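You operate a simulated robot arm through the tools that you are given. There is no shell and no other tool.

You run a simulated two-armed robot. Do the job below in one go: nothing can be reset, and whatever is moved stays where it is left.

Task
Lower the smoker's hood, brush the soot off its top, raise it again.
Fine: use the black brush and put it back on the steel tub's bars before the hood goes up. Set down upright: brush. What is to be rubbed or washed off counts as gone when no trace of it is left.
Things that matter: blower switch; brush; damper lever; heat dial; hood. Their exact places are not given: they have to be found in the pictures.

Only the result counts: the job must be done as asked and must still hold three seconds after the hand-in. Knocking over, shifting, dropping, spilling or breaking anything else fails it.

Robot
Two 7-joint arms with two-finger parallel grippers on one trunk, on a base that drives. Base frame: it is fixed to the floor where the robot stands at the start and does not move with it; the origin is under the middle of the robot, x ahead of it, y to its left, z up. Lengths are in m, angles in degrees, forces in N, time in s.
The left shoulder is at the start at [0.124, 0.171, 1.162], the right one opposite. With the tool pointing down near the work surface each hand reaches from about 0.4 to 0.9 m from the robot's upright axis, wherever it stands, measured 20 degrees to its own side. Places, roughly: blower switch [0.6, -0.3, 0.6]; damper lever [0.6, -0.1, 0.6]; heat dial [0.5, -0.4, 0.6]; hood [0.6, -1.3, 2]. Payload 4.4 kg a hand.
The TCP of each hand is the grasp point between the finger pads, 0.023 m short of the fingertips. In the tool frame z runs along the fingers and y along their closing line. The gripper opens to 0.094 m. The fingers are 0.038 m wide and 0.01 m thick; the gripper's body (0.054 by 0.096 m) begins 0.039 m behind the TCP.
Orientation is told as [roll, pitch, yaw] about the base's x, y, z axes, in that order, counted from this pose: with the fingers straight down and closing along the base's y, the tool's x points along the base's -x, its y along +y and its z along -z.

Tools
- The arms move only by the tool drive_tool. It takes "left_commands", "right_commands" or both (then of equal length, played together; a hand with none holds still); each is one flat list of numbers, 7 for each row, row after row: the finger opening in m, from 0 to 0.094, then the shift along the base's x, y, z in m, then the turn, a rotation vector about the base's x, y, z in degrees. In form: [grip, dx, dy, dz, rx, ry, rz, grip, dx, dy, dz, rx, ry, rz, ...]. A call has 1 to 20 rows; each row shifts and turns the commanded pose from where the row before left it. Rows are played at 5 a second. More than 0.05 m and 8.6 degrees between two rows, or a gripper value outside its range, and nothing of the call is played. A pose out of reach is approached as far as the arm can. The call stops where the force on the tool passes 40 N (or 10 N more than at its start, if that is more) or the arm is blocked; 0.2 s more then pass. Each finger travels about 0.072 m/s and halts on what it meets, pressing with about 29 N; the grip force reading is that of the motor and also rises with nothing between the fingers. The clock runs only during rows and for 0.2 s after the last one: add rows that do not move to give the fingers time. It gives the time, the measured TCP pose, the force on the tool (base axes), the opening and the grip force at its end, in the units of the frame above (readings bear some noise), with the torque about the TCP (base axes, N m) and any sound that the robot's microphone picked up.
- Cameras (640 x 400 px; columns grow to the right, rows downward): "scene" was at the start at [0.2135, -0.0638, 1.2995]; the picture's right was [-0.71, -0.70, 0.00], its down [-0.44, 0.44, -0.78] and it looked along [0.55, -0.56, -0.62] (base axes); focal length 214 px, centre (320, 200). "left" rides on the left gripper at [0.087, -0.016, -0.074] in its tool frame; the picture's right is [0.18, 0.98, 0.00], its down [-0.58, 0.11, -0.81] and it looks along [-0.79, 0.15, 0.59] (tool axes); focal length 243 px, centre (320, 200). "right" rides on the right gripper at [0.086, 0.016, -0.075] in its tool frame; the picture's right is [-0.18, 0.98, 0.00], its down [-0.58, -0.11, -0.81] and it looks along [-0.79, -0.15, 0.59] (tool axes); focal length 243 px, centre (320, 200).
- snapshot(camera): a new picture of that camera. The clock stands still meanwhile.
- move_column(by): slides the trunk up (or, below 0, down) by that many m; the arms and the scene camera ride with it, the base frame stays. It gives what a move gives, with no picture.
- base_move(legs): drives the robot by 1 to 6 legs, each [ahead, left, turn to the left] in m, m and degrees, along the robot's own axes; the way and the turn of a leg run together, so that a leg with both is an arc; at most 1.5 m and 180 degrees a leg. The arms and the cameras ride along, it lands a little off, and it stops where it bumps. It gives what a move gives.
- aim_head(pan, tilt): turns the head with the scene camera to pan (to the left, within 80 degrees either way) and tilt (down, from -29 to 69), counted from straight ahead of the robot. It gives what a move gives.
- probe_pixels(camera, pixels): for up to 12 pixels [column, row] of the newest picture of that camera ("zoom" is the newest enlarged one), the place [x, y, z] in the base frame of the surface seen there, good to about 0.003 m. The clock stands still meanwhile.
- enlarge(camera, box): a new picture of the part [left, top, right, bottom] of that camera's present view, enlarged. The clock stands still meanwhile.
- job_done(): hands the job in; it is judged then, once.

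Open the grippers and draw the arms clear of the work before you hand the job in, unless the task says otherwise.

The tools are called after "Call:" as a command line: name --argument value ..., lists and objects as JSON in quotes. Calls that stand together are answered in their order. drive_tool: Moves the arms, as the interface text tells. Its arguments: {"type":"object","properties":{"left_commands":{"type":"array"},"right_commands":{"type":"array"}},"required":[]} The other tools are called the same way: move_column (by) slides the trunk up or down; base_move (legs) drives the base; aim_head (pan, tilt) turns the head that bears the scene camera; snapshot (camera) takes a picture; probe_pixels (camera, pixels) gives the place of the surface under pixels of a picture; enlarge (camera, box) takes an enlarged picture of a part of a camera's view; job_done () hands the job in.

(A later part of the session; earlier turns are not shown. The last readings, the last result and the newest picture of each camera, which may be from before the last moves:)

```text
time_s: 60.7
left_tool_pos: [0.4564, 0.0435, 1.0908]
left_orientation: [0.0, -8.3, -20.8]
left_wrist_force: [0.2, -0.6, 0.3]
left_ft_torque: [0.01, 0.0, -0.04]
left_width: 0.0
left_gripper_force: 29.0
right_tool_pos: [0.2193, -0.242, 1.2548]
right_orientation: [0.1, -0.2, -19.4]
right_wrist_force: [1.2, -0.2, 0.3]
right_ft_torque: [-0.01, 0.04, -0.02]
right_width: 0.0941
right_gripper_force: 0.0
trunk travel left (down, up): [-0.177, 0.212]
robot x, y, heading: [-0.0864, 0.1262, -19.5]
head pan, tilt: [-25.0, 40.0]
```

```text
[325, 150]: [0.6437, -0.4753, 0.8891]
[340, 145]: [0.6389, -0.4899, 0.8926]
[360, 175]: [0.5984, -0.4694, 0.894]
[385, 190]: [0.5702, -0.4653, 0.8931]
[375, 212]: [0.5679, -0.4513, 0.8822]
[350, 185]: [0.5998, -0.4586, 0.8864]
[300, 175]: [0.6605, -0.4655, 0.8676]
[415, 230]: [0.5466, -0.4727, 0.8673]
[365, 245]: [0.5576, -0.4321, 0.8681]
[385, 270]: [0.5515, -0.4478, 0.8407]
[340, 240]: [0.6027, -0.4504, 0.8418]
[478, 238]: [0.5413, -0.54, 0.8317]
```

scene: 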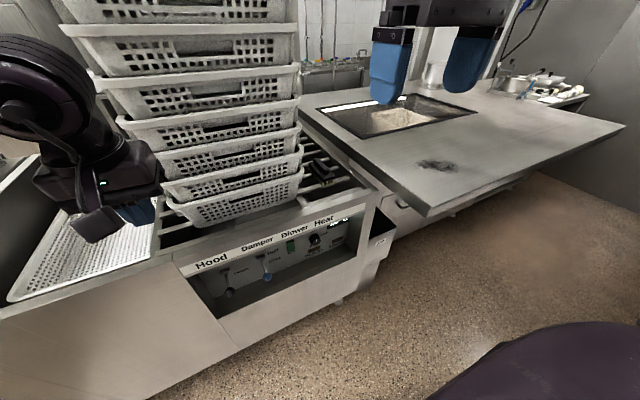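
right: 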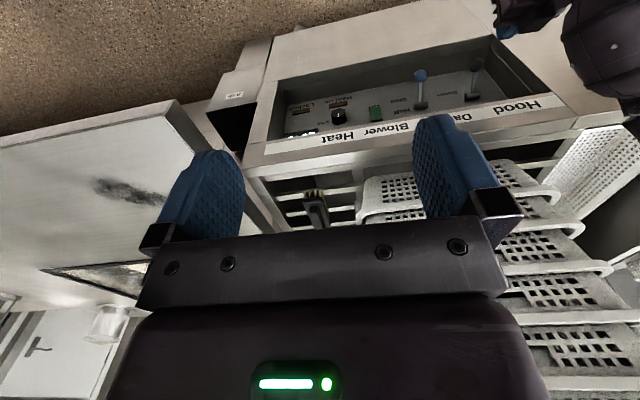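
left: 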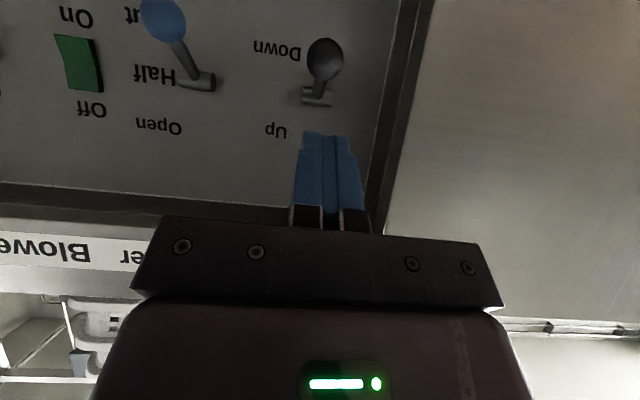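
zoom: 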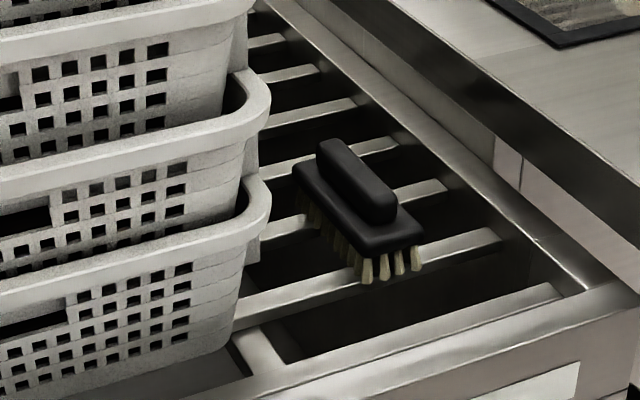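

The grip runs along the forward direction, centred near [0.603,-0.470], top z≈0.894, about 2 cm wide. I check the crates' right edge for finger clearance, then drive the base right.

Call:
probe_pixels --camera "zoom" --pixels '[[266, 110], [268, 90], [268, 215], [262, 190], [245, 30], [250, 60], [480, 190], [560, 250], [600, 180], [250, 235]]'

Call:
base_move --legs '[[0.04, -0.17, 0]]'

Call:
snapshot --camera "right"

Call:
snapshot --camera "scene"

```text
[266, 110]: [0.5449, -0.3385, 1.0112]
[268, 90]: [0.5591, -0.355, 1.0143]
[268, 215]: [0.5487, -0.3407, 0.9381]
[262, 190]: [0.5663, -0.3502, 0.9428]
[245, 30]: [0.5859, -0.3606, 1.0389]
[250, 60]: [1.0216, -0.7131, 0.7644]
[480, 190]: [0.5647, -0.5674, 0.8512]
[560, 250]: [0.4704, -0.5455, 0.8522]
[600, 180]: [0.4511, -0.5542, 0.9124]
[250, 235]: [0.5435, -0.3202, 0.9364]
```

```text
time_s: 62.8
left_tool_pos: [0.4344, -0.1331, 1.0904]
left_orientation: [0.1, -8.4, -20.9]
left_wrist_force: [0.2, 0.3, 0.2]
left_ft_torque: [-0.01, 0.01, 0.0]
left_width: 0.0003
left_gripper_force: 29.5
right_tool_pos: [0.1993, -0.4179, 1.2544]
right_orientation: [0.0, -0.3, -19.4]
right_wrist_force: [-0.6, 0.2, -0.3]
right_ft_torque: [-0.01, -0.01, -0.01]
right_width: 0.0938
right_gripper_force: 0.1
trunk travel left (down, up): [-0.177, 0.212]
robot x, y, heading: [-0.1068, -0.0487, -19.9]
head pan, tilt: [-25.0, 40.0]
```

```text
taken
```

right: 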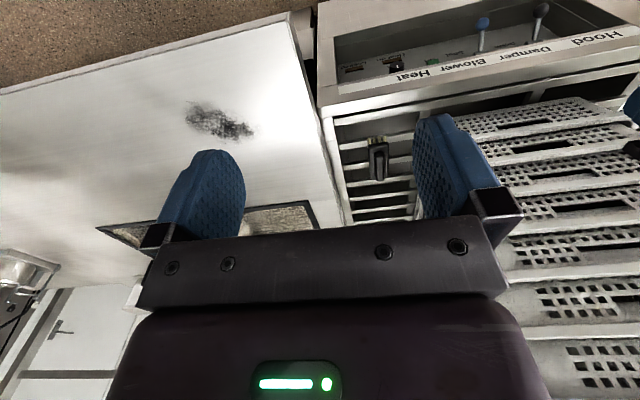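

```text
taken
```

scene: 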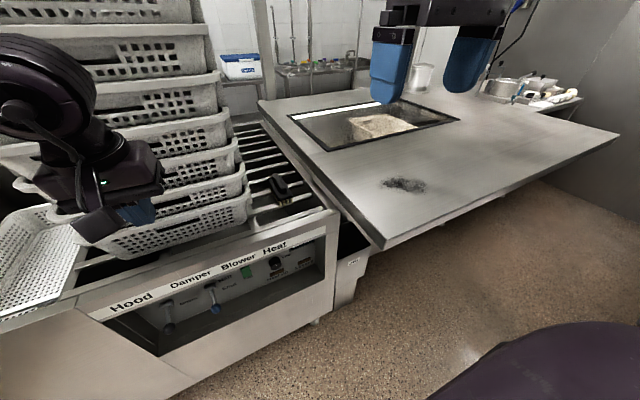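

Robot is now well placed; the brush is at (378,155) in the right camera. I move the right hand forward at z=1.25 to above the brush grip, opening 0.06.

Call:
drive_tool --right_commands '[0.06, 0.0405, -0.0054, 0, 0, 0, 0, 0.06, 0.0405, -0.0054, 0, 0, 0, 0, 0.06, 0.0405, -0.0054, 0, 0, 0, 0, 0.06, 0.0405, -0.0054, 0, 0, 0, 0, 0.06, 0.0405, -0.0054, 0, 0, 0, 0, 0.06, 0.0405, -0.0054, 0, 0, 0, 0, 0.06, 0.0405, -0.0054, 0, 0, 0, 0, 0.06, 0.0405, -0.0054, 0, 0, 0, 0, 0.06, 0.0405, -0.0054, 0, 0, 0, 0, 0.06, 0.0405, -0.0054, 0, 0, 0, 0, 0.06, 0, 0, 0, 0, 0, 0]'

Call:
snapshot --camera "right"

Call:
snapshot --camera "scene"

```text
time_s: 65.2
left_tool_pos: [0.4348, -0.1332, 1.0901]
left_orientation: [0.0, -8.5, -21.0]
left_wrist_force: [-0.7, 0.5, -0.2]
left_ft_torque: [0.0, -0.02, -0.03]
left_width: 0.0
left_gripper_force: 28.6
right_tool_pos: [0.4004, -0.4523, 1.2553]
right_orientation: [0.1, -0.4, -19.4]
right_wrist_force: [-0.1, 0.0, 0.0]
right_ft_torque: [0.01, -0.02, -0.01]
right_width: 0.06
right_gripper_force: 0.1
right hand out of reach, approached as far as the arm can: row 5, 6, 7, 8, 9, 10
trunk travel left (down, up): [-0.177, 0.212]
robot x, y, heading: [-0.1031, -0.0459, -19.5]
head pan, tilt: [-25.0, 40.0]
```

```text
taken
```

right: 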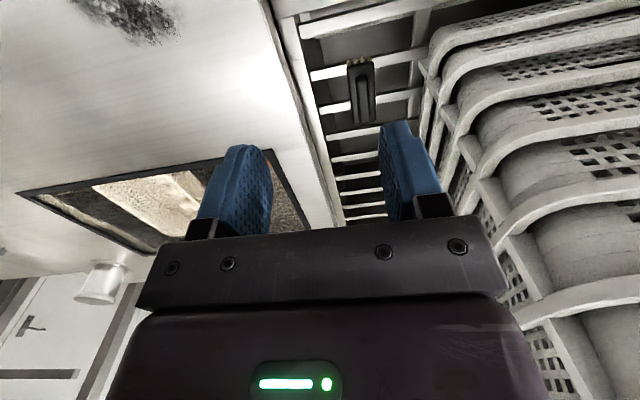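

```text
taken
```

scene: 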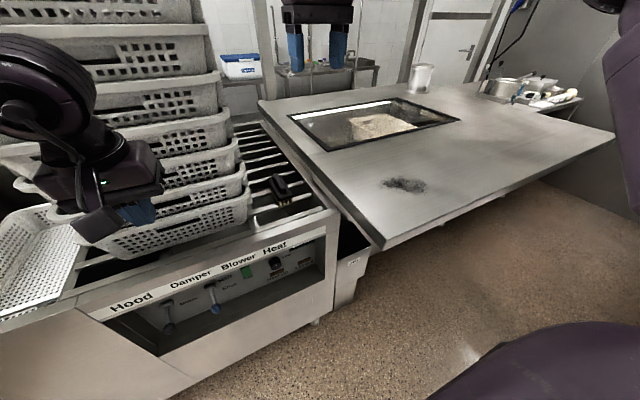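

The hand is limited at this height (TCP n≈-0.52). I lower it to about z=1.03 while in this clear spot, then go forward over the brush.

Call:
drive_tool --right_commands '[0.06, 0, 0, -0.045, 0, 0, 0, 0.06, 0, 0, -0.045, 0, 0, 0, 0.06, 0, 0, -0.045, 0, 0, 0, 0.06, 0, 0, -0.045, 0, 0, 0, 0.06, 0, 0, -0.045, 0, 0, 0, 0.06, 0.034, -0.003, 0, 0, 0, 0, 0.06, 0.034, -0.003, 0, 0, 0, 0, 0.06, 0.034, -0.003, 0, 0, 0, 0, 0.06, 0, 0, 0, 0, 0, 0]'

Call:
snapshot --camera "right"

Call:
snapshot --camera "scene"

```text
time_s: 67.2
left_tool_pos: [0.4354, -0.1349, 1.0904]
left_orientation: [0.0, -8.4, -21.0]
left_wrist_force: [0.1, -0.7, 0.5]
left_ft_torque: [-0.01, -0.02, -0.02]
left_width: 0.0
left_gripper_force: 28.9
right_tool_pos: [0.4208, -0.4966, 1.0515]
right_orientation: [0.1, -0.4, -19.5]
right_wrist_force: [-0.2, 0.5, 0.0]
right_ft_torque: [0.02, 0.0, -0.01]
right_width: 0.0601
right_gripper_force: 0.0
right hand out of reach, approached as far as the arm can: row 5, 6, 7, 8
trunk travel left (down, up): [-0.177, 0.212]
robot x, y, heading: [-0.1084, -0.0512, -19.6]
head pan, tilt: [-25.0, 40.0]
```

```text
taken
```

right: 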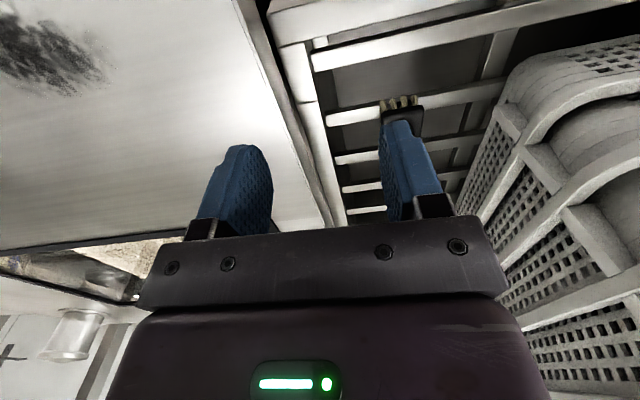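

```text
taken
```

scene: 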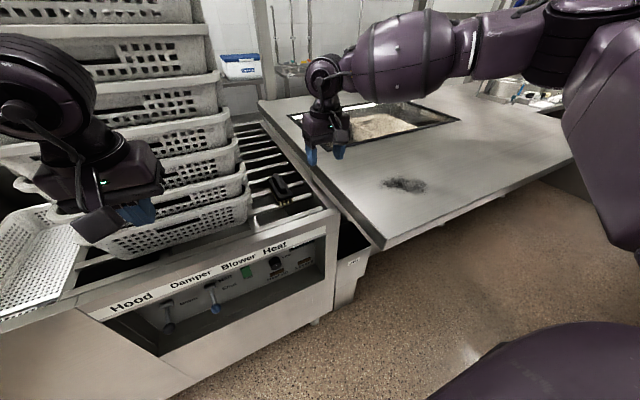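

The arm is held by a joint limit rather than distance. I test whether yawing the tool frees it: raise a little and turn the tool by +16° about z while moving forward.

Call:
drive_tool --right_commands '[0.06, 0, 0, 0.02, 0, 0, 8, 0.06, 0, 0, 0, 0, 0, 8, 0.06, 0.03, -0.01, 0, 0, 0, 0, 0.06, 0.03, -0.01, 0, 0, 0, 0, 0.06, 0, 0, 0, 0, 0, 0]'

Call:
snapshot --camera "scene"

```text
time_s: 68.4
left_tool_pos: [0.4349, -0.1338, 1.0911]
left_orientation: [0.0, -8.3, -20.9]
left_wrist_force: [0.2, 0.2, 0.2]
left_ft_torque: [0.0, 0.01, -0.03]
left_width: 0.0001
left_gripper_force: 29.1
right_tool_pos: [0.4201, -0.496, 1.0712]
right_orientation: [0.0, -0.3, -3.4]
right_wrist_force: [0.3, -0.6, 0.1]
right_ft_torque: [0.02, 0.0, -0.01]
right_width: 0.06
right_gripper_force: 0.1
right hand out of reach, approached as far as the arm can: row 3, 4
trunk travel left (down, up): [-0.177, 0.212]
robot x, y, heading: [-0.1121, -0.0447, -19.6]
head pan, tilt: [-25.0, 40.0]
```

```text
taken
```

scene: 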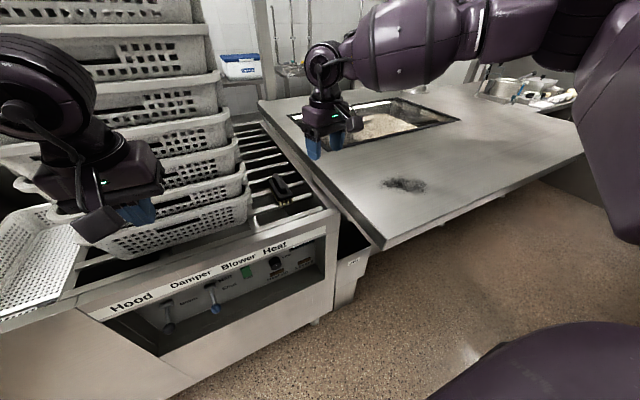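

Yaw is free but forward motion is still limited. I probe the right arm's links to understand its shape.

Call:
probe_pixels --camera "scene" --pixels '[[325, 60], [400, 50], [480, 30], [520, 30], [560, 30], [600, 20], [600, 120], [630, 180], [325, 115], [620, 60]]'

Call:
aim_head --pan -50 --tilt 10

Call:
snapshot --camera "scene"

```text
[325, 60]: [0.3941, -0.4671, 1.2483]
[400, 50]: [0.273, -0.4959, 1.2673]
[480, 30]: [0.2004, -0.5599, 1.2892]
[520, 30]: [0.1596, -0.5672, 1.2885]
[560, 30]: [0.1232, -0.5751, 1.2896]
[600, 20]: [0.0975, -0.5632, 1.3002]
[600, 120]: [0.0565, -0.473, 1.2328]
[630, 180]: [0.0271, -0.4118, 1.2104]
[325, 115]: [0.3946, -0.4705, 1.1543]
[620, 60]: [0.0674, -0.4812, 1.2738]
```

```text
time_s: 69.4
left_tool_pos: [0.4347, -0.1334, 1.0896]
left_orientation: [0.0, -8.4, -21.1]
left_wrist_force: [0.0, 0.4, -0.9]
left_ft_torque: [-0.02, 0.04, 0.0]
left_width: 0.0
left_gripper_force: 29.2
right_tool_pos: [0.4203, -0.496, 1.0715]
right_orientation: [0.1, -0.3, -3.4]
right_wrist_force: [-0.4, -0.4, 0.1]
right_ft_torque: [-0.01, 0.02, 0.01]
right_width: 0.0599
right_gripper_force: 0.2
trunk travel left (down, up): [-0.177, 0.212]
robot x, y, heading: [-0.109, -0.0509, -19.8]
head pan, tilt: [-50.0, 10.0]
```

```text
taken
```

scene: 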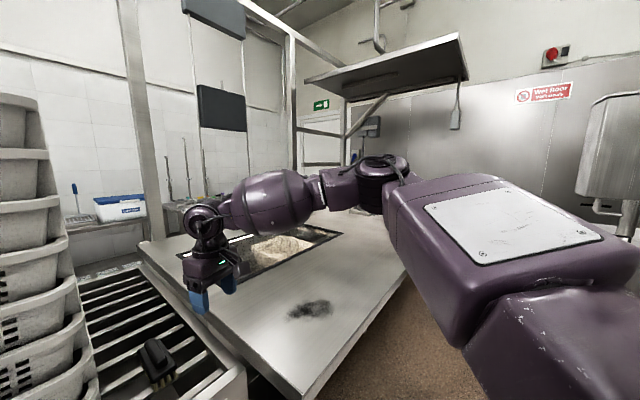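

The right arm is folded sideways with its elbow out to the right. I test which direction is free: a small forward-right move at this height (over the lid, 14 cm above it).

Call:
drive_tool --right_commands '[0.06, 0.02, -0.04, 0.02, 0, 0, 0, 0.06, 0.02, -0.04, 0, 0, 0, 0, 0.06, 0.04, -0.015, 0, 0, 0, 0, 0.06, 0.04, -0.015, 0, 0, 0, 0, 0.06, 0, 0, 0, 0, 0, 0]'

Call:
snapshot --camera "scene"

```text
time_s: 70.6
left_tool_pos: [0.4346, -0.1327, 1.0912]
left_orientation: [0.1, -8.5, -21.0]
left_wrist_force: [0.1, -0.7, 0.9]
left_ft_torque: [0.04, 0.03, 0.02]
left_width: 0.0
left_gripper_force: 29.1
right_tool_pos: [0.4492, -0.6164, 1.098]
right_orientation: [0.0, -0.4, -3.3]
right_wrist_force: [0.1, -0.1, -0.9]
right_ft_torque: [0.0, 0.01, 0.02]
right_width: 0.06
right_gripper_force: 0.0
right hand out of reach, approached as far as the arm can: row 1, 2, 3, 4
trunk travel left (down, up): [-0.177, 0.212]
robot x, y, heading: [-0.1091, -0.0506, -19.7]
head pan, tilt: [-50.0, 10.0]
```

```text
taken
```

scene: 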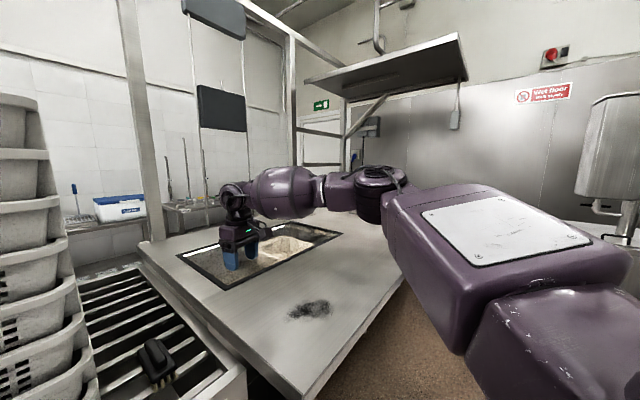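

Reach grows when the target lies further to the robot's right, so I'll put the base closer with the brush about 30° to its right. First I take the left arm out to its own side and up, away from the crates.

Call:
drive_tool --left_commands '[0.03, 0, 0.04, 0.015, 0, 0, 0, 0.03, 0, 0.04, 0.015, 0, 0, 0, 0.03, 0, 0.04, 0.015, 0, 0, 0, 0.03, -0.01, 0.04, 0.015, 0, 0, 0, 0.03, -0.01, 0.04, 0.015, 0, 0, 0, 0.03, -0.02, 0.04, 0.015, 0, 0, 0, 0.03, -0.02, 0.035, 0.015, 0, 0, 0, 0.03, -0.02, 0.02, 0.015, 0, 0, 0, 0.03, 0, 0, 0, 0, 0, 0]'

Call:
aim_head --pan 30 --tilt 30

Call:
snapshot --camera "scene"

```text
time_s: 72.6
left_tool_pos: [0.3594, 0.1603, 1.2103]
left_orientation: [0.0, -8.3, -21.0]
left_wrist_force: [0.6, -0.3, -0.1]
left_ft_torque: [-0.01, 0.0, -0.01]
left_width: 0.03
left_gripper_force: 0.0
right_tool_pos: [0.4504, -0.6168, 1.0956]
right_orientation: [0.0, -0.2, -3.4]
right_wrist_force: [0.5, -0.2, 0.1]
right_ft_torque: [0.01, -0.01, -0.01]
right_width: 0.0603
right_gripper_force: 0.1
trunk travel left (down, up): [-0.177, 0.212]
robot x, y, heading: [-0.1044, -0.047, -19.7]
head pan, tilt: [-50.0, 10.0]
```

```text
time_s: 74.1
left_tool_pos: [0.3572, 0.1601, 1.2114]
left_orientation: [0.0, -8.4, -21.1]
left_wrist_force: [1.1, 0.0, -0.4]
left_ft_torque: [0.04, -0.02, 0.02]
left_width: 0.0302
left_gripper_force: 0.0
right_tool_pos: [0.4488, -0.6163, 1.0974]
right_orientation: [-0.1, -0.4, -3.5]
right_wrist_force: [0.0, -0.3, 0.6]
right_ft_torque: [-0.02, -0.03, 0.02]
right_width: 0.06
right_gripper_force: 0.1
trunk travel left (down, up): [-0.177, 0.212]
robot x, y, heading: [-0.1058, -0.0477, -19.7]
head pan, tilt: [30.0, 30.0]
```

```text
taken
```

scene: 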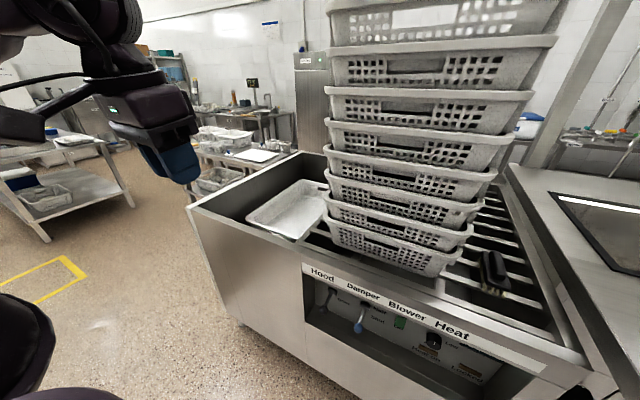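

The left arm is clear. I pull the right hand back and up a little, then drive the base 0.10 m ahead, 0.08 m left and turn 10° left.

Call:
drive_tool --right_commands '[0.06, -0.038, 0.005, 0.02, 0, 0, 0, 0.06, -0.038, 0.005, 0.02, 0, 0, 0, 0.06, -0.038, 0.005, 0.02, 0, 0, 0, 0.06, -0.038, 0.005, 0, 0, 0, 0, 0.06, 0, 0, 0, 0, 0, 0]'

Call:
base_move --legs '[[0.1, 0.08, 0], [0, 0, 10]]'

Call:
aim_head --pan -35 --tilt 40

Call:
snapshot --camera "scene"

Call:
snapshot --camera "right"

```text
time_s: 75.3
left_tool_pos: [0.359, 0.1606, 1.2089]
left_orientation: [0.0, -8.4, -21.0]
left_wrist_force: [-0.2, 0.3, -0.6]
left_ft_torque: [0.04, -0.02, -0.03]
left_width: 0.0302
left_gripper_force: 0.1
right_tool_pos: [0.2966, -0.595, 1.1583]
right_orientation: [0.0, -0.1, -3.5]
right_wrist_force: [-0.2, 0.5, -0.2]
right_ft_torque: [-0.01, 0.0, 0.01]
right_width: 0.0601
right_gripper_force: 0.2
trunk travel left (down, up): [-0.177, 0.212]
robot x, y, heading: [-0.1079, -0.0441, -19.5]
head pan, tilt: [30.0, 30.0]
```

```text
time_s: 77.3
left_tool_pos: [0.43, 0.2818, 1.2123]
left_orientation: [0.0, -8.5, -10.7]
left_wrist_force: [0.1, -0.4, 0.0]
left_ft_torque: [-0.01, 0.0, 0.01]
left_width: 0.03
left_gripper_force: 0.0
right_tool_pos: [0.5042, -0.475, 1.1576]
right_orientation: [-0.1, -0.3, 6.7]
right_wrist_force: [-0.1, 0.6, 1.0]
right_ft_torque: [0.0, -0.02, -0.02]
right_width: 0.0601
right_gripper_force: 0.0
trunk travel left (down, up): [-0.177, 0.212]
robot x, y, heading: [0.0076, -0.0076, -9.4]
head pan, tilt: [30.0, 30.0]
```

```text
time_s: 78.7
left_tool_pos: [0.4315, 0.2814, 1.2103]
left_orientation: [0.0, -8.4, -10.8]
left_wrist_force: [-0.2, 0.2, -0.4]
left_ft_torque: [-0.01, -0.01, -0.02]
left_width: 0.0302
left_gripper_force: 0.2
right_tool_pos: [0.5036, -0.475, 1.1572]
right_orientation: [0.0, -0.3, 6.7]
right_wrist_force: [-1.2, 0.0, 0.7]
right_ft_torque: [0.0, 0.0, 0.0]
right_width: 0.0603
right_gripper_force: 0.1
trunk travel left (down, up): [-0.177, 0.212]
robot x, y, heading: [0.0109, -0.0065, -9.4]
head pan, tilt: [-35.0, 40.0]
```

```text
taken
```

scene: 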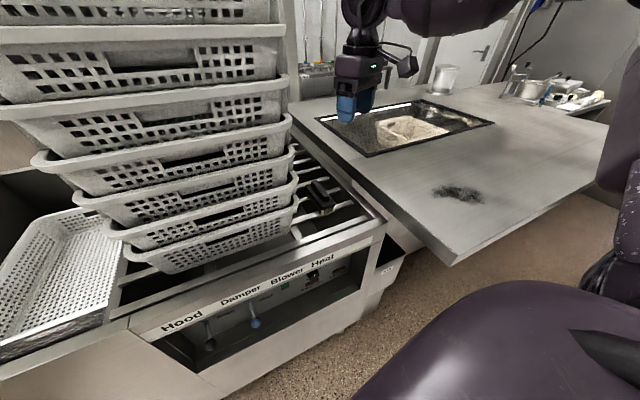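

```text
taken
```

right: 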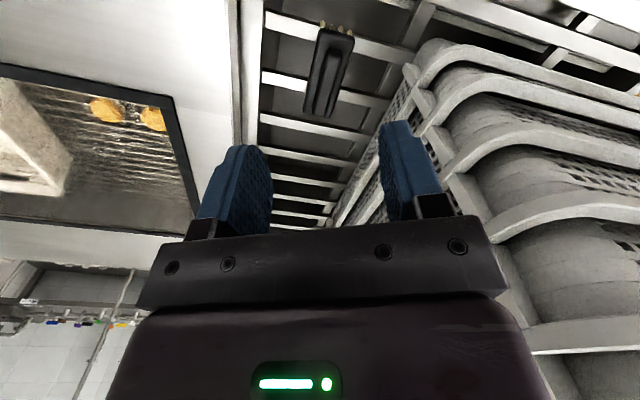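

The hand is now close to the brush (seen at (325,75) in the right camera). I yaw the tool to -18.7° and move over the grip at [0.604,-0.472].

Call:
drive_tool --right_commands '[0.06, 0, 0, 0, 0, 0, -6.4, 0.06, 0, 0, 0, 0, 0, -6.4, 0.06, 0, 0, 0, 0, 0, -6.3, 0.06, 0, 0, 0, 0, 0, -6.3, 0.06, 0.034, 0.001, -0.02, 0, 0, 0, 0.06, 0.034, 0.001, -0.02, 0, 0, 0, 0.06, 0.032, 0.0014, -0.02, 0, 0, 0, 0.06, 0, 0, 0, 0, 0, 0]'

Call:
snapshot --camera "right"

Call:
snapshot --camera "scene"

```text
time_s: 80.5
left_tool_pos: [0.4303, 0.2804, 1.2113]
left_orientation: [0.0, -8.4, -10.8]
left_wrist_force: [-0.6, 0.0, 0.3]
left_ft_torque: [-0.01, -0.04, -0.01]
left_width: 0.0301
left_gripper_force: 0.0
right_tool_pos: [0.6009, -0.4702, 1.0994]
right_orientation: [0.1, -0.4, -18.8]
right_wrist_force: [-0.7, -0.4, 0.0]
right_ft_torque: [-0.01, -0.02, 0.01]
right_width: 0.0601
right_gripper_force: 0.1
trunk travel left (down, up): [-0.177, 0.212]
robot x, y, heading: [0.0093, -0.0107, -9.4]
head pan, tilt: [-35.0, 40.0]
```

```text
taken
```

right: 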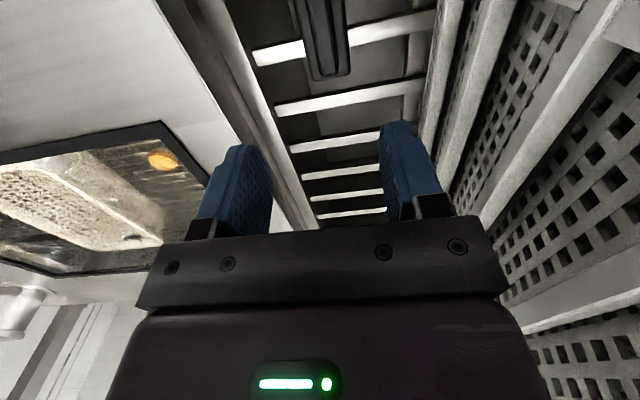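

```text
taken
```

scene: 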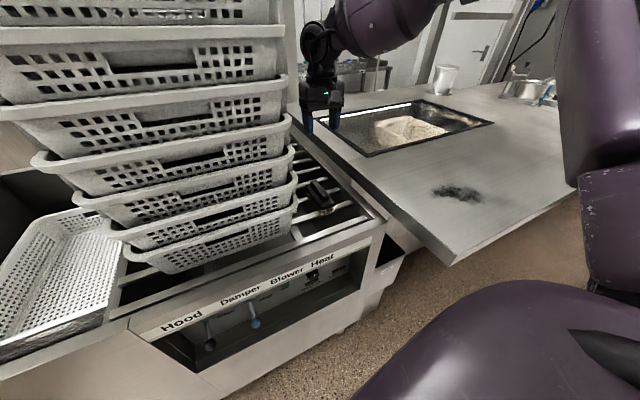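

The hand is over the brush. I probe the grip again from this closer view to refine the target.

Call:
probe_pixels --camera "right" --pixels '[[322, 40], [312, 40], [335, 40], [328, 65], [342, 65], [320, 10], [305, 20], [345, 30], [330, 76], [440, 60], [465, 190], [310, 5]]'

Call:
enlarge --camera "right" --box '[260, 0, 420, 100]'

```text
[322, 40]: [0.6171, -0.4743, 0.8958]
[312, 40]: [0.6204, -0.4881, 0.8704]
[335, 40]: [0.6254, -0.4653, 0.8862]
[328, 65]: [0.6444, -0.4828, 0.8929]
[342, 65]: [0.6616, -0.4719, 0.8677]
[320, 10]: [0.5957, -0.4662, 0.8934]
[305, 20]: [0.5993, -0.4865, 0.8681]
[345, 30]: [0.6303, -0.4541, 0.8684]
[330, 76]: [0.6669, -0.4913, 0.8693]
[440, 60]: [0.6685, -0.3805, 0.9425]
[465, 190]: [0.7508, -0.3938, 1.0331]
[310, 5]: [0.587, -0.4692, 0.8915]
```

```text
4.00 times, centred on (340, 50) of right
```

zoom: 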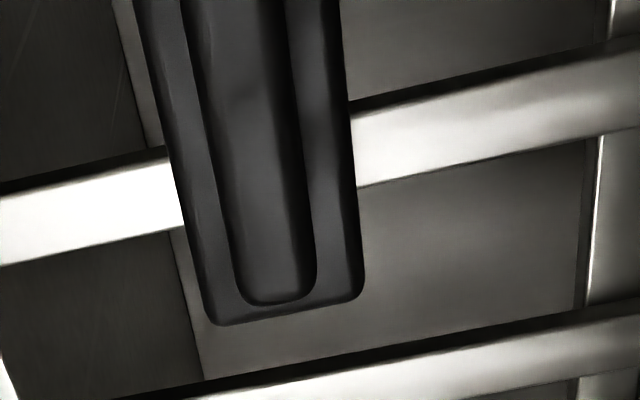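

Grip centre refined to [0.609,-0.471], top z≈0.894, base top z≈0.869; crates' edge is 5 cm clear of the gripper. I descend to TCP z≈0.896.

Call:
drive_tool --right_commands '[0.06, 0.004, -0.0005, -0.045, 0, 0, 0, 0.06, 0.004, -0.0005, -0.045, 0, 0, 0, 0.06, 0, 0, -0.045, 0, 0, 0, 0.06, 0, 0, -0.04, 0, 0, 0, 0.06, 0, 0, -0.02, 0, 0, 0, 0.06, 0, 0, 0, 0, 0, 0]'

Call:
snapshot --camera "right"

```text
time_s: 81.9
left_tool_pos: [0.4302, 0.2809, 1.2113]
left_orientation: [0.0, -8.3, -10.8]
left_wrist_force: [-0.2, 0.3, -0.1]
left_ft_torque: [-0.02, 0.0, 0.01]
left_width: 0.0299
left_gripper_force: 0.0
right_tool_pos: [0.5945, -0.4758, 0.9138]
right_orientation: [-0.1, -0.4, -18.7]
right_wrist_force: [-0.2, -0.2, -0.2]
right_ft_torque: [0.0, 0.02, 0.02]
right_width: 0.0601
right_gripper_force: 0.1
right hand out of reach, approached as far as the arm can: row 4, 5
trunk travel left (down, up): [-0.177, 0.212]
robot x, y, heading: [0.0096, -0.0079, -9.6]
head pan, tilt: [-35.0, 40.0]
```

```text
taken
```

right: 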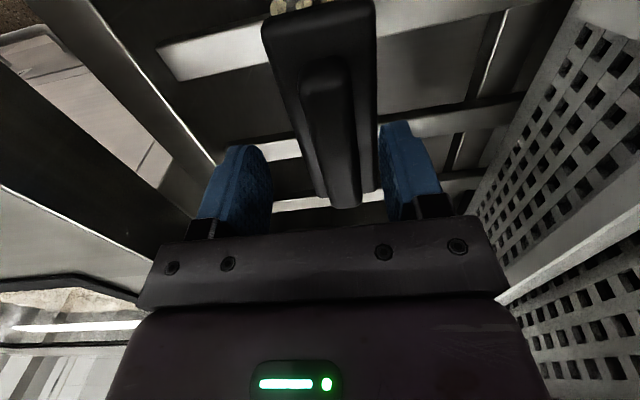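

The arm is short by about 15 mm at this depth. I lift the hand clear, move the base 0.06 m further ahead and lower the trunk slightly for a better posture.

Call:
drive_tool --right_commands '[0.06, 0, 0, 0.045, 0, 0, 0, 0.06, 0, 0, 0.045, 0, 0, 0, 0.06, 0, 0, 0.045, 0, 0, 0, 0.06, 0, 0, 0, 0, 0, 0]'

Call:
base_move --legs '[[0.06, 0.0, 0]]'

Call:
snapshot --camera "scene"

```text
time_s: 82.9
left_tool_pos: [0.43, 0.2803, 1.2107]
left_orientation: [0.1, -8.4, -10.7]
left_wrist_force: [0.3, 0.5, -1.3]
left_ft_torque: [-0.01, 0.01, 0.0]
left_width: 0.0301
left_gripper_force: 0.0
right_tool_pos: [0.6018, -0.4721, 1.0473]
right_orientation: [0.0, -0.2, -18.6]
right_wrist_force: [-0.3, 0.5, -0.9]
right_ft_torque: [0.04, 0.0, -0.03]
right_width: 0.0604
right_gripper_force: 0.0
trunk travel left (down, up): [-0.177, 0.212]
robot x, y, heading: [0.0122, -0.0051, -9.0]
head pan, tilt: [-35.0, 40.0]
```

```text
time_s: 83.9
left_tool_pos: [0.4888, 0.2716, 1.2108]
left_orientation: [0.1, -8.4, -10.9]
left_wrist_force: [0.5, 0.2, 0.0]
left_ft_torque: [0.02, 0.03, 0.01]
left_width: 0.0298
left_gripper_force: 0.1
right_tool_pos: [0.6584, -0.4813, 1.0477]
right_orientation: [0.0, -0.2, -18.8]
right_wrist_force: [-0.6, -0.4, 0.3]
right_ft_torque: [0.03, 0.03, 0.01]
right_width: 0.06
right_gripper_force: 0.0
trunk travel left (down, up): [-0.177, 0.212]
robot x, y, heading: [0.0684, -0.0149, -9.5]
head pan, tilt: [-35.0, 40.0]
```

```text
taken
```

scene: 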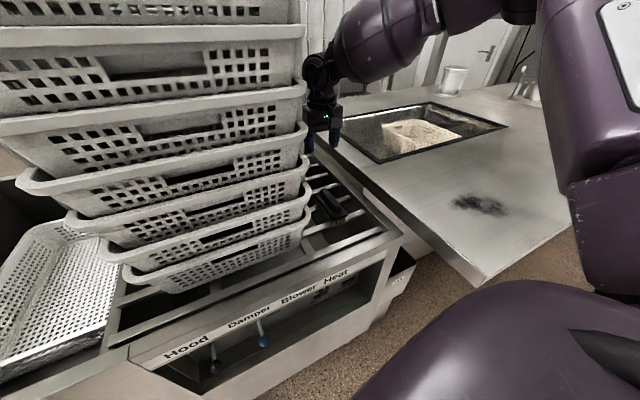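

Now I move back over the grip centre [0.609,-0.471] and descend stepwise to z≈0.896.

Call:
drive_tool --right_commands '[0.06, -0.025, 0.005, 0, 0, 0, 0, 0.06, -0.0245, 0.005, 0, 0, 0, 0, 0.06, 0, 0, -0.045, 0, 0, 0, 0.06, 0, 0, -0.045, 0, 0, 0, 0.06, 0, 0, -0.035, 0, 0, 0, 0.06, 0, 0, -0.02, 0, 0, 0, 0.06, 0, 0, -0.006, 0, 0, 0, 0.06, 0, 0, 0, 0, 0, 0]'

Call:
snapshot --camera "right"

```text
time_s: 85.7
left_tool_pos: [0.487, 0.2712, 1.21]
left_orientation: [0.0, -8.6, -10.9]
left_wrist_force: [0.3, -0.2, 0.7]
left_ft_torque: [0.01, -0.02, 0.02]
left_width: 0.0298
left_gripper_force: 0.1
right_tool_pos: [0.6075, -0.4702, 0.8965]
right_orientation: [0.0, -0.4, -18.8]
right_wrist_force: [-0.2, 0.0, -0.7]
right_ft_torque: [0.0, -0.01, 0.02]
right_width: 0.0599
right_gripper_force: 0.1
trunk travel left (down, up): [-0.177, 0.212]
robot x, y, heading: [0.0655, -0.0156, -9.5]
head pan, tilt: [-35.0, 40.0]
```

```text
taken
```

right: 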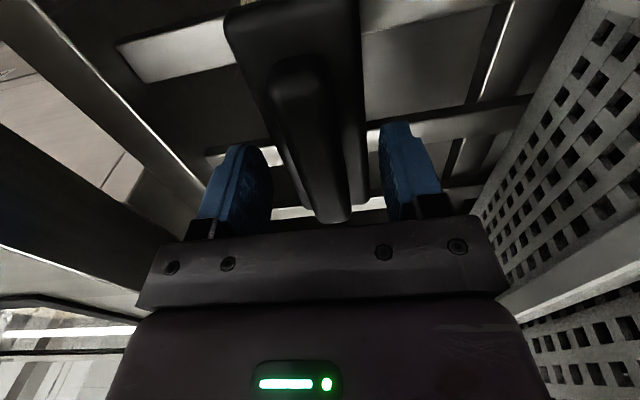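

The fingers straddle the grip symmetrically at z=0.8965. I close the gripper.

Call:
drive_tool --right_commands '[0, 0, 0, 0, 0, 0, 0, 0, 0, 0, 0, 0, 0, 0, 0, 0, 0, 0, 0, 0, 0, 0, 0, 0, 0, 0, 0, 0]'

Call:
snapshot --camera "right"

```text
time_s: 86.7
left_tool_pos: [0.4879, 0.2715, 1.2123]
left_orientation: [-0.1, -8.5, -11.0]
left_wrist_force: [-0.3, 0.5, -0.1]
left_ft_torque: [0.01, -0.02, -0.03]
left_width: 0.03
left_gripper_force: 0.1
right_tool_pos: [0.6073, -0.4732, 0.8963]
right_orientation: [0.0, -0.3, -18.9]
right_wrist_force: [-0.3, -0.5, 0.1]
right_ft_torque: [0.0, -0.04, -0.03]
right_width: 0.0241
right_gripper_force: 29.2
trunk travel left (down, up): [-0.177, 0.212]
robot x, y, heading: [0.0702, -0.0191, -9.7]
head pan, tilt: [-35.0, 40.0]
```

```text
taken
```

right: 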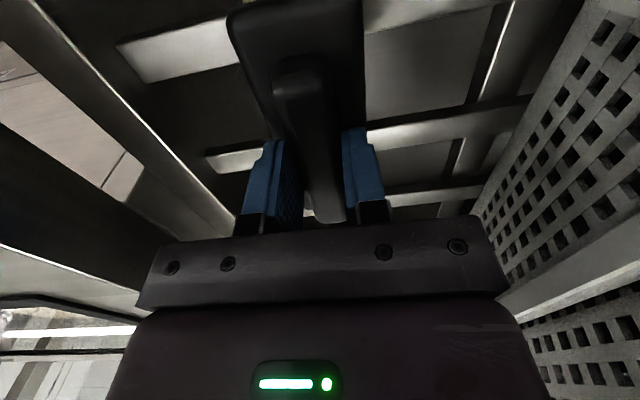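

The brush grip is held (width 0.024). I lift it 0.18 m and check.

Call:
drive_tool --right_commands '[0, 0, 0, 0.02, 0, 0, 0, 0, 0, 0, 0.04, 0, 0, 0, 0, 0, 0, 0.04, 0, 0, 0, 0, 0, 0, 0.04, 0, 0, 0, 0, 0, 0, 0.04, 0, 0, 0, 0, 0, 0, 0, 0, 0, 0]'

Call:
snapshot --camera "right"

Call:
snapshot --camera "scene"

```text
time_s: 88.1
left_tool_pos: [0.4881, 0.271, 1.211]
left_orientation: [0.0, -8.4, -10.9]
left_wrist_force: [0.9, -0.9, -1.0]
left_ft_torque: [-0.01, 0.0, 0.01]
left_width: 0.0298
left_gripper_force: 0.1
right_tool_pos: [0.6118, -0.471, 1.0769]
right_orientation: [0.0, -0.2, -18.8]
right_wrist_force: [-0.8, -0.1, -1.7]
right_ft_torque: [0.04, -0.01, 0.01]
right_width: 0.0238
right_gripper_force: 28.9
trunk travel left (down, up): [-0.177, 0.212]
robot x, y, heading: [0.0688, -0.0136, -9.5]
head pan, tilt: [-35.0, 40.0]
```

```text
taken
```

right: 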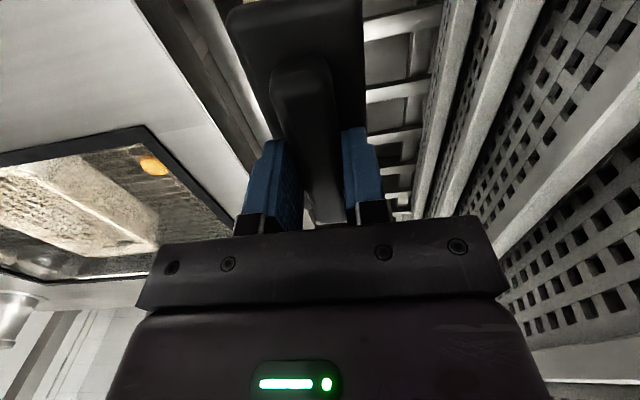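

```text
taken
```

scene: 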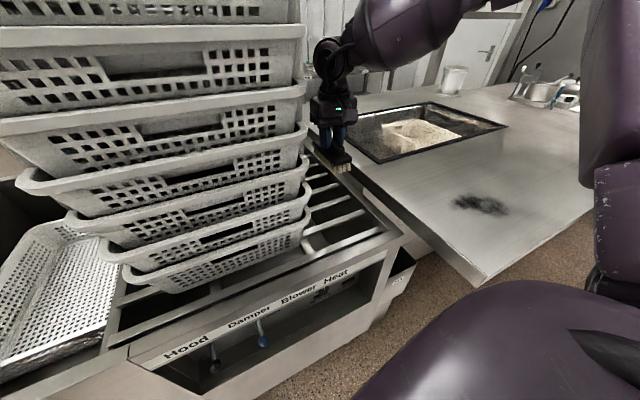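

The brush is safely held. I look closely at the soot patch (scene (480,205)) and probe its outline before sweeping.

Call:
enlarge --camera "scene" --box '[400, 160, 560, 260]'

Call:
probe_pixels --camera "scene" --pixels '[[480, 205], [452, 203], [508, 211], [470, 194], [485, 216], [460, 208], [500, 199], [440, 200], [520, 212], [480, 285], [330, 150], [600, 180]]'

```text
4.00 times, centred on (480, 210) of scene
```

zoom: 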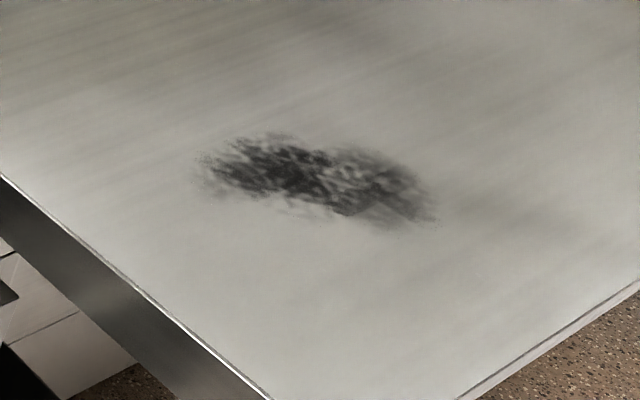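

```text
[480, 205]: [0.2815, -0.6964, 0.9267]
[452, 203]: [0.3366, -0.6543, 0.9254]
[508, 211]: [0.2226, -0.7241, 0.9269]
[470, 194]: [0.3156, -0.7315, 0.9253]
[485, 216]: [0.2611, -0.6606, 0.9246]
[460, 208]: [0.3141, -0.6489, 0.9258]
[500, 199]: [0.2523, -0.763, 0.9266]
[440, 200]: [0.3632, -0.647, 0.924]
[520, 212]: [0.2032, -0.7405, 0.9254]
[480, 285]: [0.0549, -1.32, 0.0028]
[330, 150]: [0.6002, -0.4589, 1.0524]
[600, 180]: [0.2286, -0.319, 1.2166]
```

The soot spans about n∈[-0.54,-0.43], t∈[0.505,0.625] in panel axes (base centre ≈[0.28,-0.69]). I carry the brush over the lid to just left of the soot, staying at z≈1.06.

Call:
drive_tool --right_commands '[0, -0.0371, -0.0149, -0.002, 0, 0, 0, 0, -0.0371, -0.0149, -0.002, 0, 0, 0, 0, -0.0371, -0.0149, -0.002, 0, 0, 0, 0, -0.0371, -0.0149, -0.002, 0, 0, 0, 0, -0.0371, -0.0149, -0.002, 0, 0, 0, 0, -0.0371, -0.0149, -0.002, 0, 0, 0, 0, -0.0371, -0.0149, -0.002, 0, 0, 0, 0, -0.0371, -0.0149, -0.002, 0, 0, 0, 0, 0, 0, 0, 0, 0, 0]'

Call:
snapshot --camera "scene"

Call:
snapshot --camera "right"

```text
time_s: 90.1
left_tool_pos: [0.4889, 0.2707, 1.2106]
left_orientation: [0.0, -8.4, -10.8]
left_wrist_force: [-0.5, -0.1, -0.2]
left_ft_torque: [0.0, 0.01, 0.0]
left_width: 0.03
left_gripper_force: 0.1
right_tool_pos: [0.3148, -0.593, 1.0577]
right_orientation: [0.0, -0.3, -18.8]
right_wrist_force: [-0.3, 0.0, -2.5]
right_ft_torque: [0.0, 0.0, -0.02]
right_width: 0.0237
right_gripper_force: 29.1
trunk travel left (down, up): [-0.177, 0.212]
robot x, y, heading: [0.0655, -0.0137, -9.8]
head pan, tilt: [-35.0, 40.0]
```

```text
taken
```

scene: 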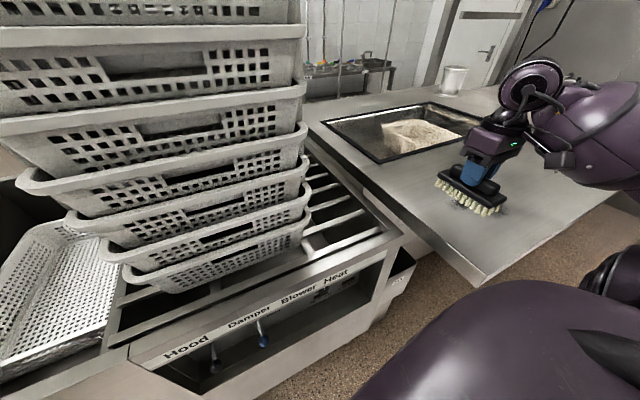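

```text
taken
```

right: 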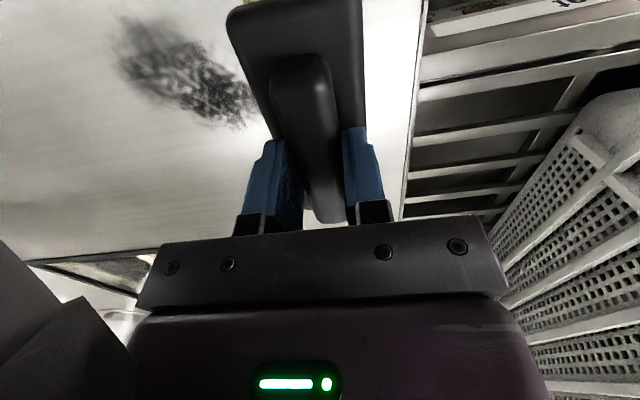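

The brush is over the lid, left of the soot (seen at (185,75) in the right camera). I lower it to contact at TCP z≈0.990.

Call:
drive_tool --right_commands '[0, 0, 0, -0.04, 0, 0, 0, 0, 0, 0, -0.02, 0, 0, 0, 0, 0, 0, -0.005, 0, 0, 0, 0, 0, 0, -0.003, 0, 0, 0, 0, 0, 0, 0, 0, 0, 0]'

Call:
enlarge --camera "scene" --box '[380, 120, 540, 220]'

```text
time_s: 91.3
left_tool_pos: [0.4877, 0.2715, 1.2112]
left_orientation: [0.0, -8.4, -11.0]
left_wrist_force: [-1.1, 0.8, 0.2]
left_ft_torque: [0.03, -0.02, 0.01]
left_width: 0.0298
left_gripper_force: 0.1
right_tool_pos: [0.3121, -0.5919, 0.9916]
right_orientation: [0.0, -0.3, -18.8]
right_wrist_force: [-0.4, -1.1, -1.9]
right_ft_torque: [0.01, 0.01, -0.02]
right_width: 0.0235
right_gripper_force: 29.6
trunk travel left (down, up): [-0.177, 0.212]
robot x, y, heading: [0.0682, -0.0177, -9.7]
head pan, tilt: [-35.0, 40.0]
```

```text
4.00 times, centred on (460, 170) of scene
```

zoom: 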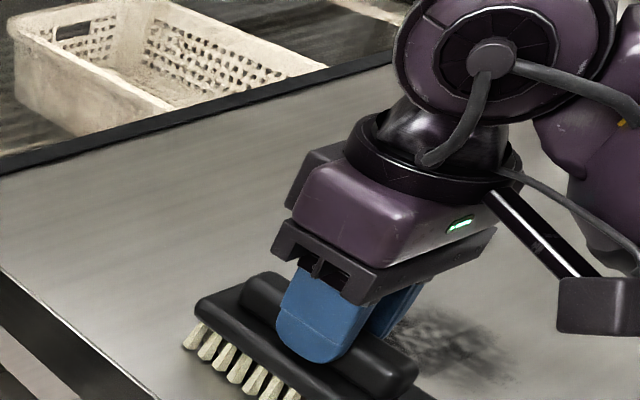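

No contact force yet at z=0.9916. I go down in 2 mm steps to feel the surface.

Call:
drive_tool --right_commands '[0, 0, 0, -0.002, 0, 0, 0, 0, 0, 0, -0.002, 0, 0, 0, 0, 0, 0, 0, 0, 0, 0]'

Call:
drive_tool --right_commands '[0, 0, 0, -0.002, 0, 0, 0, 0, 0, 0, 0, 0, 0, 0]'

```text
time_s: 92.1
left_tool_pos: [0.4871, 0.2717, 1.2119]
left_orientation: [0.0, -8.6, -11.0]
left_wrist_force: [0.3, -0.3, -0.2]
left_ft_torque: [-0.01, -0.01, 0.0]
left_width: 0.0301
left_gripper_force: 0.0
right_tool_pos: [0.3129, -0.5905, 0.9889]
right_orientation: [0.0, -0.4, -18.8]
right_wrist_force: [0.5, 0.3, 8.4]
right_ft_torque: [0.22, 0.29, 0.01]
right_width: 0.0236
right_gripper_force: 29.0
trunk travel left (down, up): [-0.177, 0.212]
robot x, y, heading: [0.0662, -0.0152, -9.5]
head pan, tilt: [-35.0, 40.0]
```

```text
time_s: 92.7
left_tool_pos: [0.4869, 0.2716, 1.2112]
left_orientation: [0.1, -8.5, -10.8]
left_wrist_force: [-0.8, -0.4, -0.3]
left_ft_torque: [0.0, 0.0, 0.02]
left_width: 0.0299
left_gripper_force: 0.0
right_tool_pos: [0.3115, -0.5921, 0.9882]
right_orientation: [0.0, -0.6, -18.8]
right_wrist_force: [1.2, -4.1, 24.9]
right_ft_torque: [-0.06, -0.17, 0.05]
right_width: 0.0233
right_gripper_force: 29.1
trunk travel left (down, up): [-0.177, 0.212]
robot x, y, heading: [0.0688, -0.0174, -9.6]
head pan, tilt: [-35.0, 40.0]
```

Contact is at about z=0.989 (25 N now). I ease 1.5 mm and sweep to the right across the soot, then back.

Call:
drive_tool --right_commands '[0, 0, 0, 0.0015, 0, 0, 0, 0, -0.0105, -0.0315, 0, 0, 0, 0, 0, -0.0105, -0.0315, 0, 0, 0, 0, 0, -0.0105, -0.0315, 0, 0, 0, 0, 0, -0.0105, -0.0315, 0, 0, 0, 0, 0, -0.0105, -0.0315, 0, 0, 0, 0, 0, -0.0105, -0.0315, 0, 0, 0, 0, 0, 0, 0, 0, 0, 0, 0]'

Call:
snapshot --camera "scene"

Call:
snapshot --camera "right"

```text
time_s: 94.5
left_tool_pos: [0.4864, 0.2716, 1.2109]
left_orientation: [0.0, -8.5, -10.9]
left_wrist_force: [0.4, -0.8, 0.3]
left_ft_torque: [0.0, 0.0, -0.06]
left_width: 0.03
left_gripper_force: 0.1
right_tool_pos: [0.2746, -0.6938, 0.9871]
right_orientation: [0.0, -0.4, -18.7]
right_wrist_force: [-1.2, -4.7, 15.1]
right_ft_torque: [-0.07, 0.3, 0.04]
right_width: 0.0234
right_gripper_force: 29.0
right hand out of reach, approached as far as the arm can: row 5, 6, 7
trunk travel left (down, up): [-0.177, 0.212]
robot x, y, heading: [0.0671, -0.0155, -9.4]
head pan, tilt: [-35.0, 40.0]
```

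```text
taken
```

scene: 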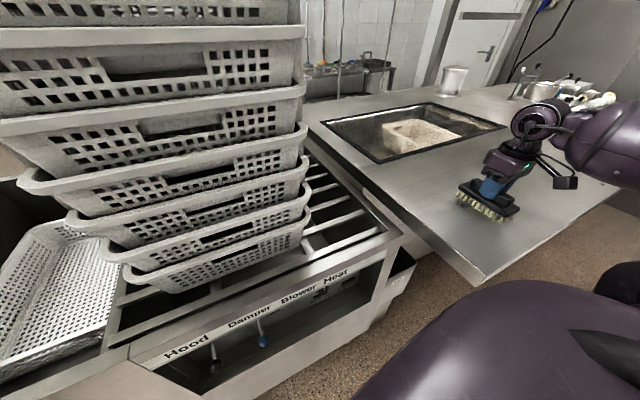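

```text
taken
```

right: 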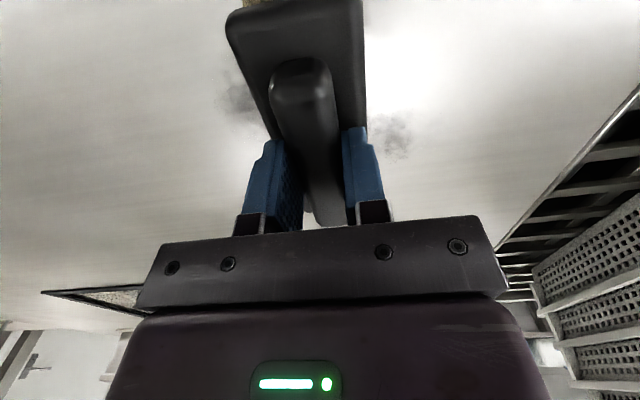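

The first pass already wipes most of it away, but the reach ends at t≈0.57. I lift the brush 4 cm and move the base back 0.08 m and right 0.20 m to get a better stance.

Call:
drive_tool --right_commands '[0, 0, 0, 0.02, 0, 0, 0, 0, 0, 0, 0.025, 0, 0, 0, 0, 0, 0, 0, 0, 0, 0]'

Call:
base_move --legs '[[-0.08, -0.2, 0]]'

Call:
aim_head --pan -35 --tilt 45

Call:
snapshot --camera "scene"

```text
time_s: 95.3
left_tool_pos: [0.4878, 0.2705, 1.2105]
left_orientation: [0.0, -8.4, -10.9]
left_wrist_force: [0.2, 0.1, 0.6]
left_ft_torque: [0.01, 0.0, 0.01]
left_width: 0.0297
left_gripper_force: 0.1
right_tool_pos: [0.2765, -0.6929, 1.032]
right_orientation: [0.1, -0.3, -18.8]
right_wrist_force: [-0.5, 0.4, -0.7]
right_ft_torque: [0.01, 0.04, -0.03]
right_width: 0.0236
right_gripper_force: 28.7
trunk travel left (down, up): [-0.177, 0.212]
robot x, y, heading: [0.0702, -0.0136, -9.3]
head pan, tilt: [-35.0, 40.0]
```

```text
time_s: 97.7
left_tool_pos: [0.3781, 0.0827, 1.2118]
left_orientation: [0.1, -8.5, -10.7]
left_wrist_force: [0.0, -0.1, -0.4]
left_ft_torque: [0.02, 0.04, -0.01]
left_width: 0.0301
left_gripper_force: 0.1
right_tool_pos: [0.17, -0.8811, 1.0329]
right_orientation: [0.0, -0.3, -18.7]
right_wrist_force: [-0.8, -0.1, -0.5]
right_ft_torque: [0.01, 0.0, -0.01]
right_width: 0.0239
right_gripper_force: 29.3
trunk travel left (down, up): [-0.177, 0.212]
robot x, y, heading: [-0.0438, -0.2025, -9.2]
head pan, tilt: [-35.0, 40.0]
```

```text
time_s: 98.3
left_tool_pos: [0.3777, 0.0851, 1.2106]
left_orientation: [0.1, -8.5, -10.9]
left_wrist_force: [-0.3, -1.2, 0.4]
left_ft_torque: [0.03, 0.01, 0.0]
left_width: 0.0299
left_gripper_force: 0.0
right_tool_pos: [0.169, -0.8812, 1.0338]
right_orientation: [0.0, -0.4, -18.5]
right_wrist_force: [-0.2, 0.1, -1.4]
right_ft_torque: [0.04, -0.02, 0.01]
right_width: 0.0238
right_gripper_force: 28.6
trunk travel left (down, up): [-0.177, 0.212]
robot x, y, heading: [-0.0446, -0.2036, -9.6]
head pan, tilt: [-35.0, 45.0]
```

```text
taken
```

scene: 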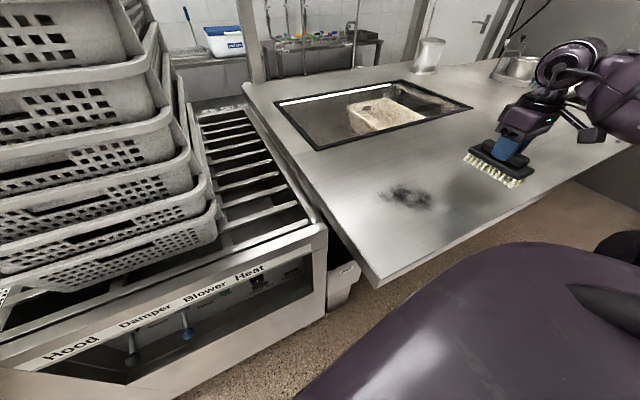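

The rest of the soot is at scene (407,197). I enlarge and probe the remaining outline.

Call:
enlarge --camera "scene" --box '[350, 160, 478, 240]'

Call:
probe_pixels --camera "scene" --pixels '[[384, 196], [378, 193], [395, 186], [410, 187], [433, 203], [436, 206], [420, 209], [400, 204], [415, 195]]'

```text
5.00 times, centred on (414, 200) of scene
```

zoom: 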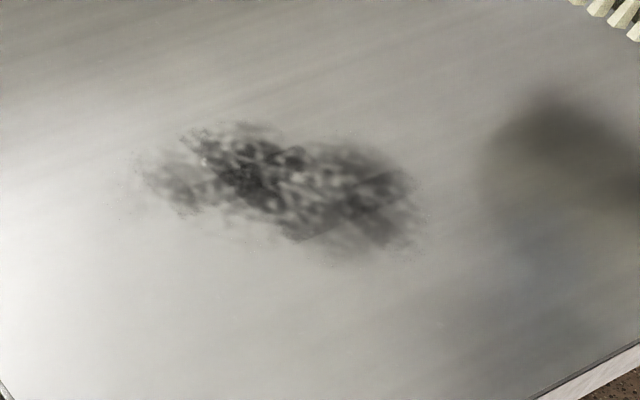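

```text
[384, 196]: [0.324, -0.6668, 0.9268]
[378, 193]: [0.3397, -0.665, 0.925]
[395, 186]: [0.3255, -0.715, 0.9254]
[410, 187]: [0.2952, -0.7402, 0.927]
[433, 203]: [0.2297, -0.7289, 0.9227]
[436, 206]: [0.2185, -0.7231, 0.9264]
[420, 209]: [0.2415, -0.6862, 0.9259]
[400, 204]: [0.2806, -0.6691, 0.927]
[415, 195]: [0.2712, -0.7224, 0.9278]
```

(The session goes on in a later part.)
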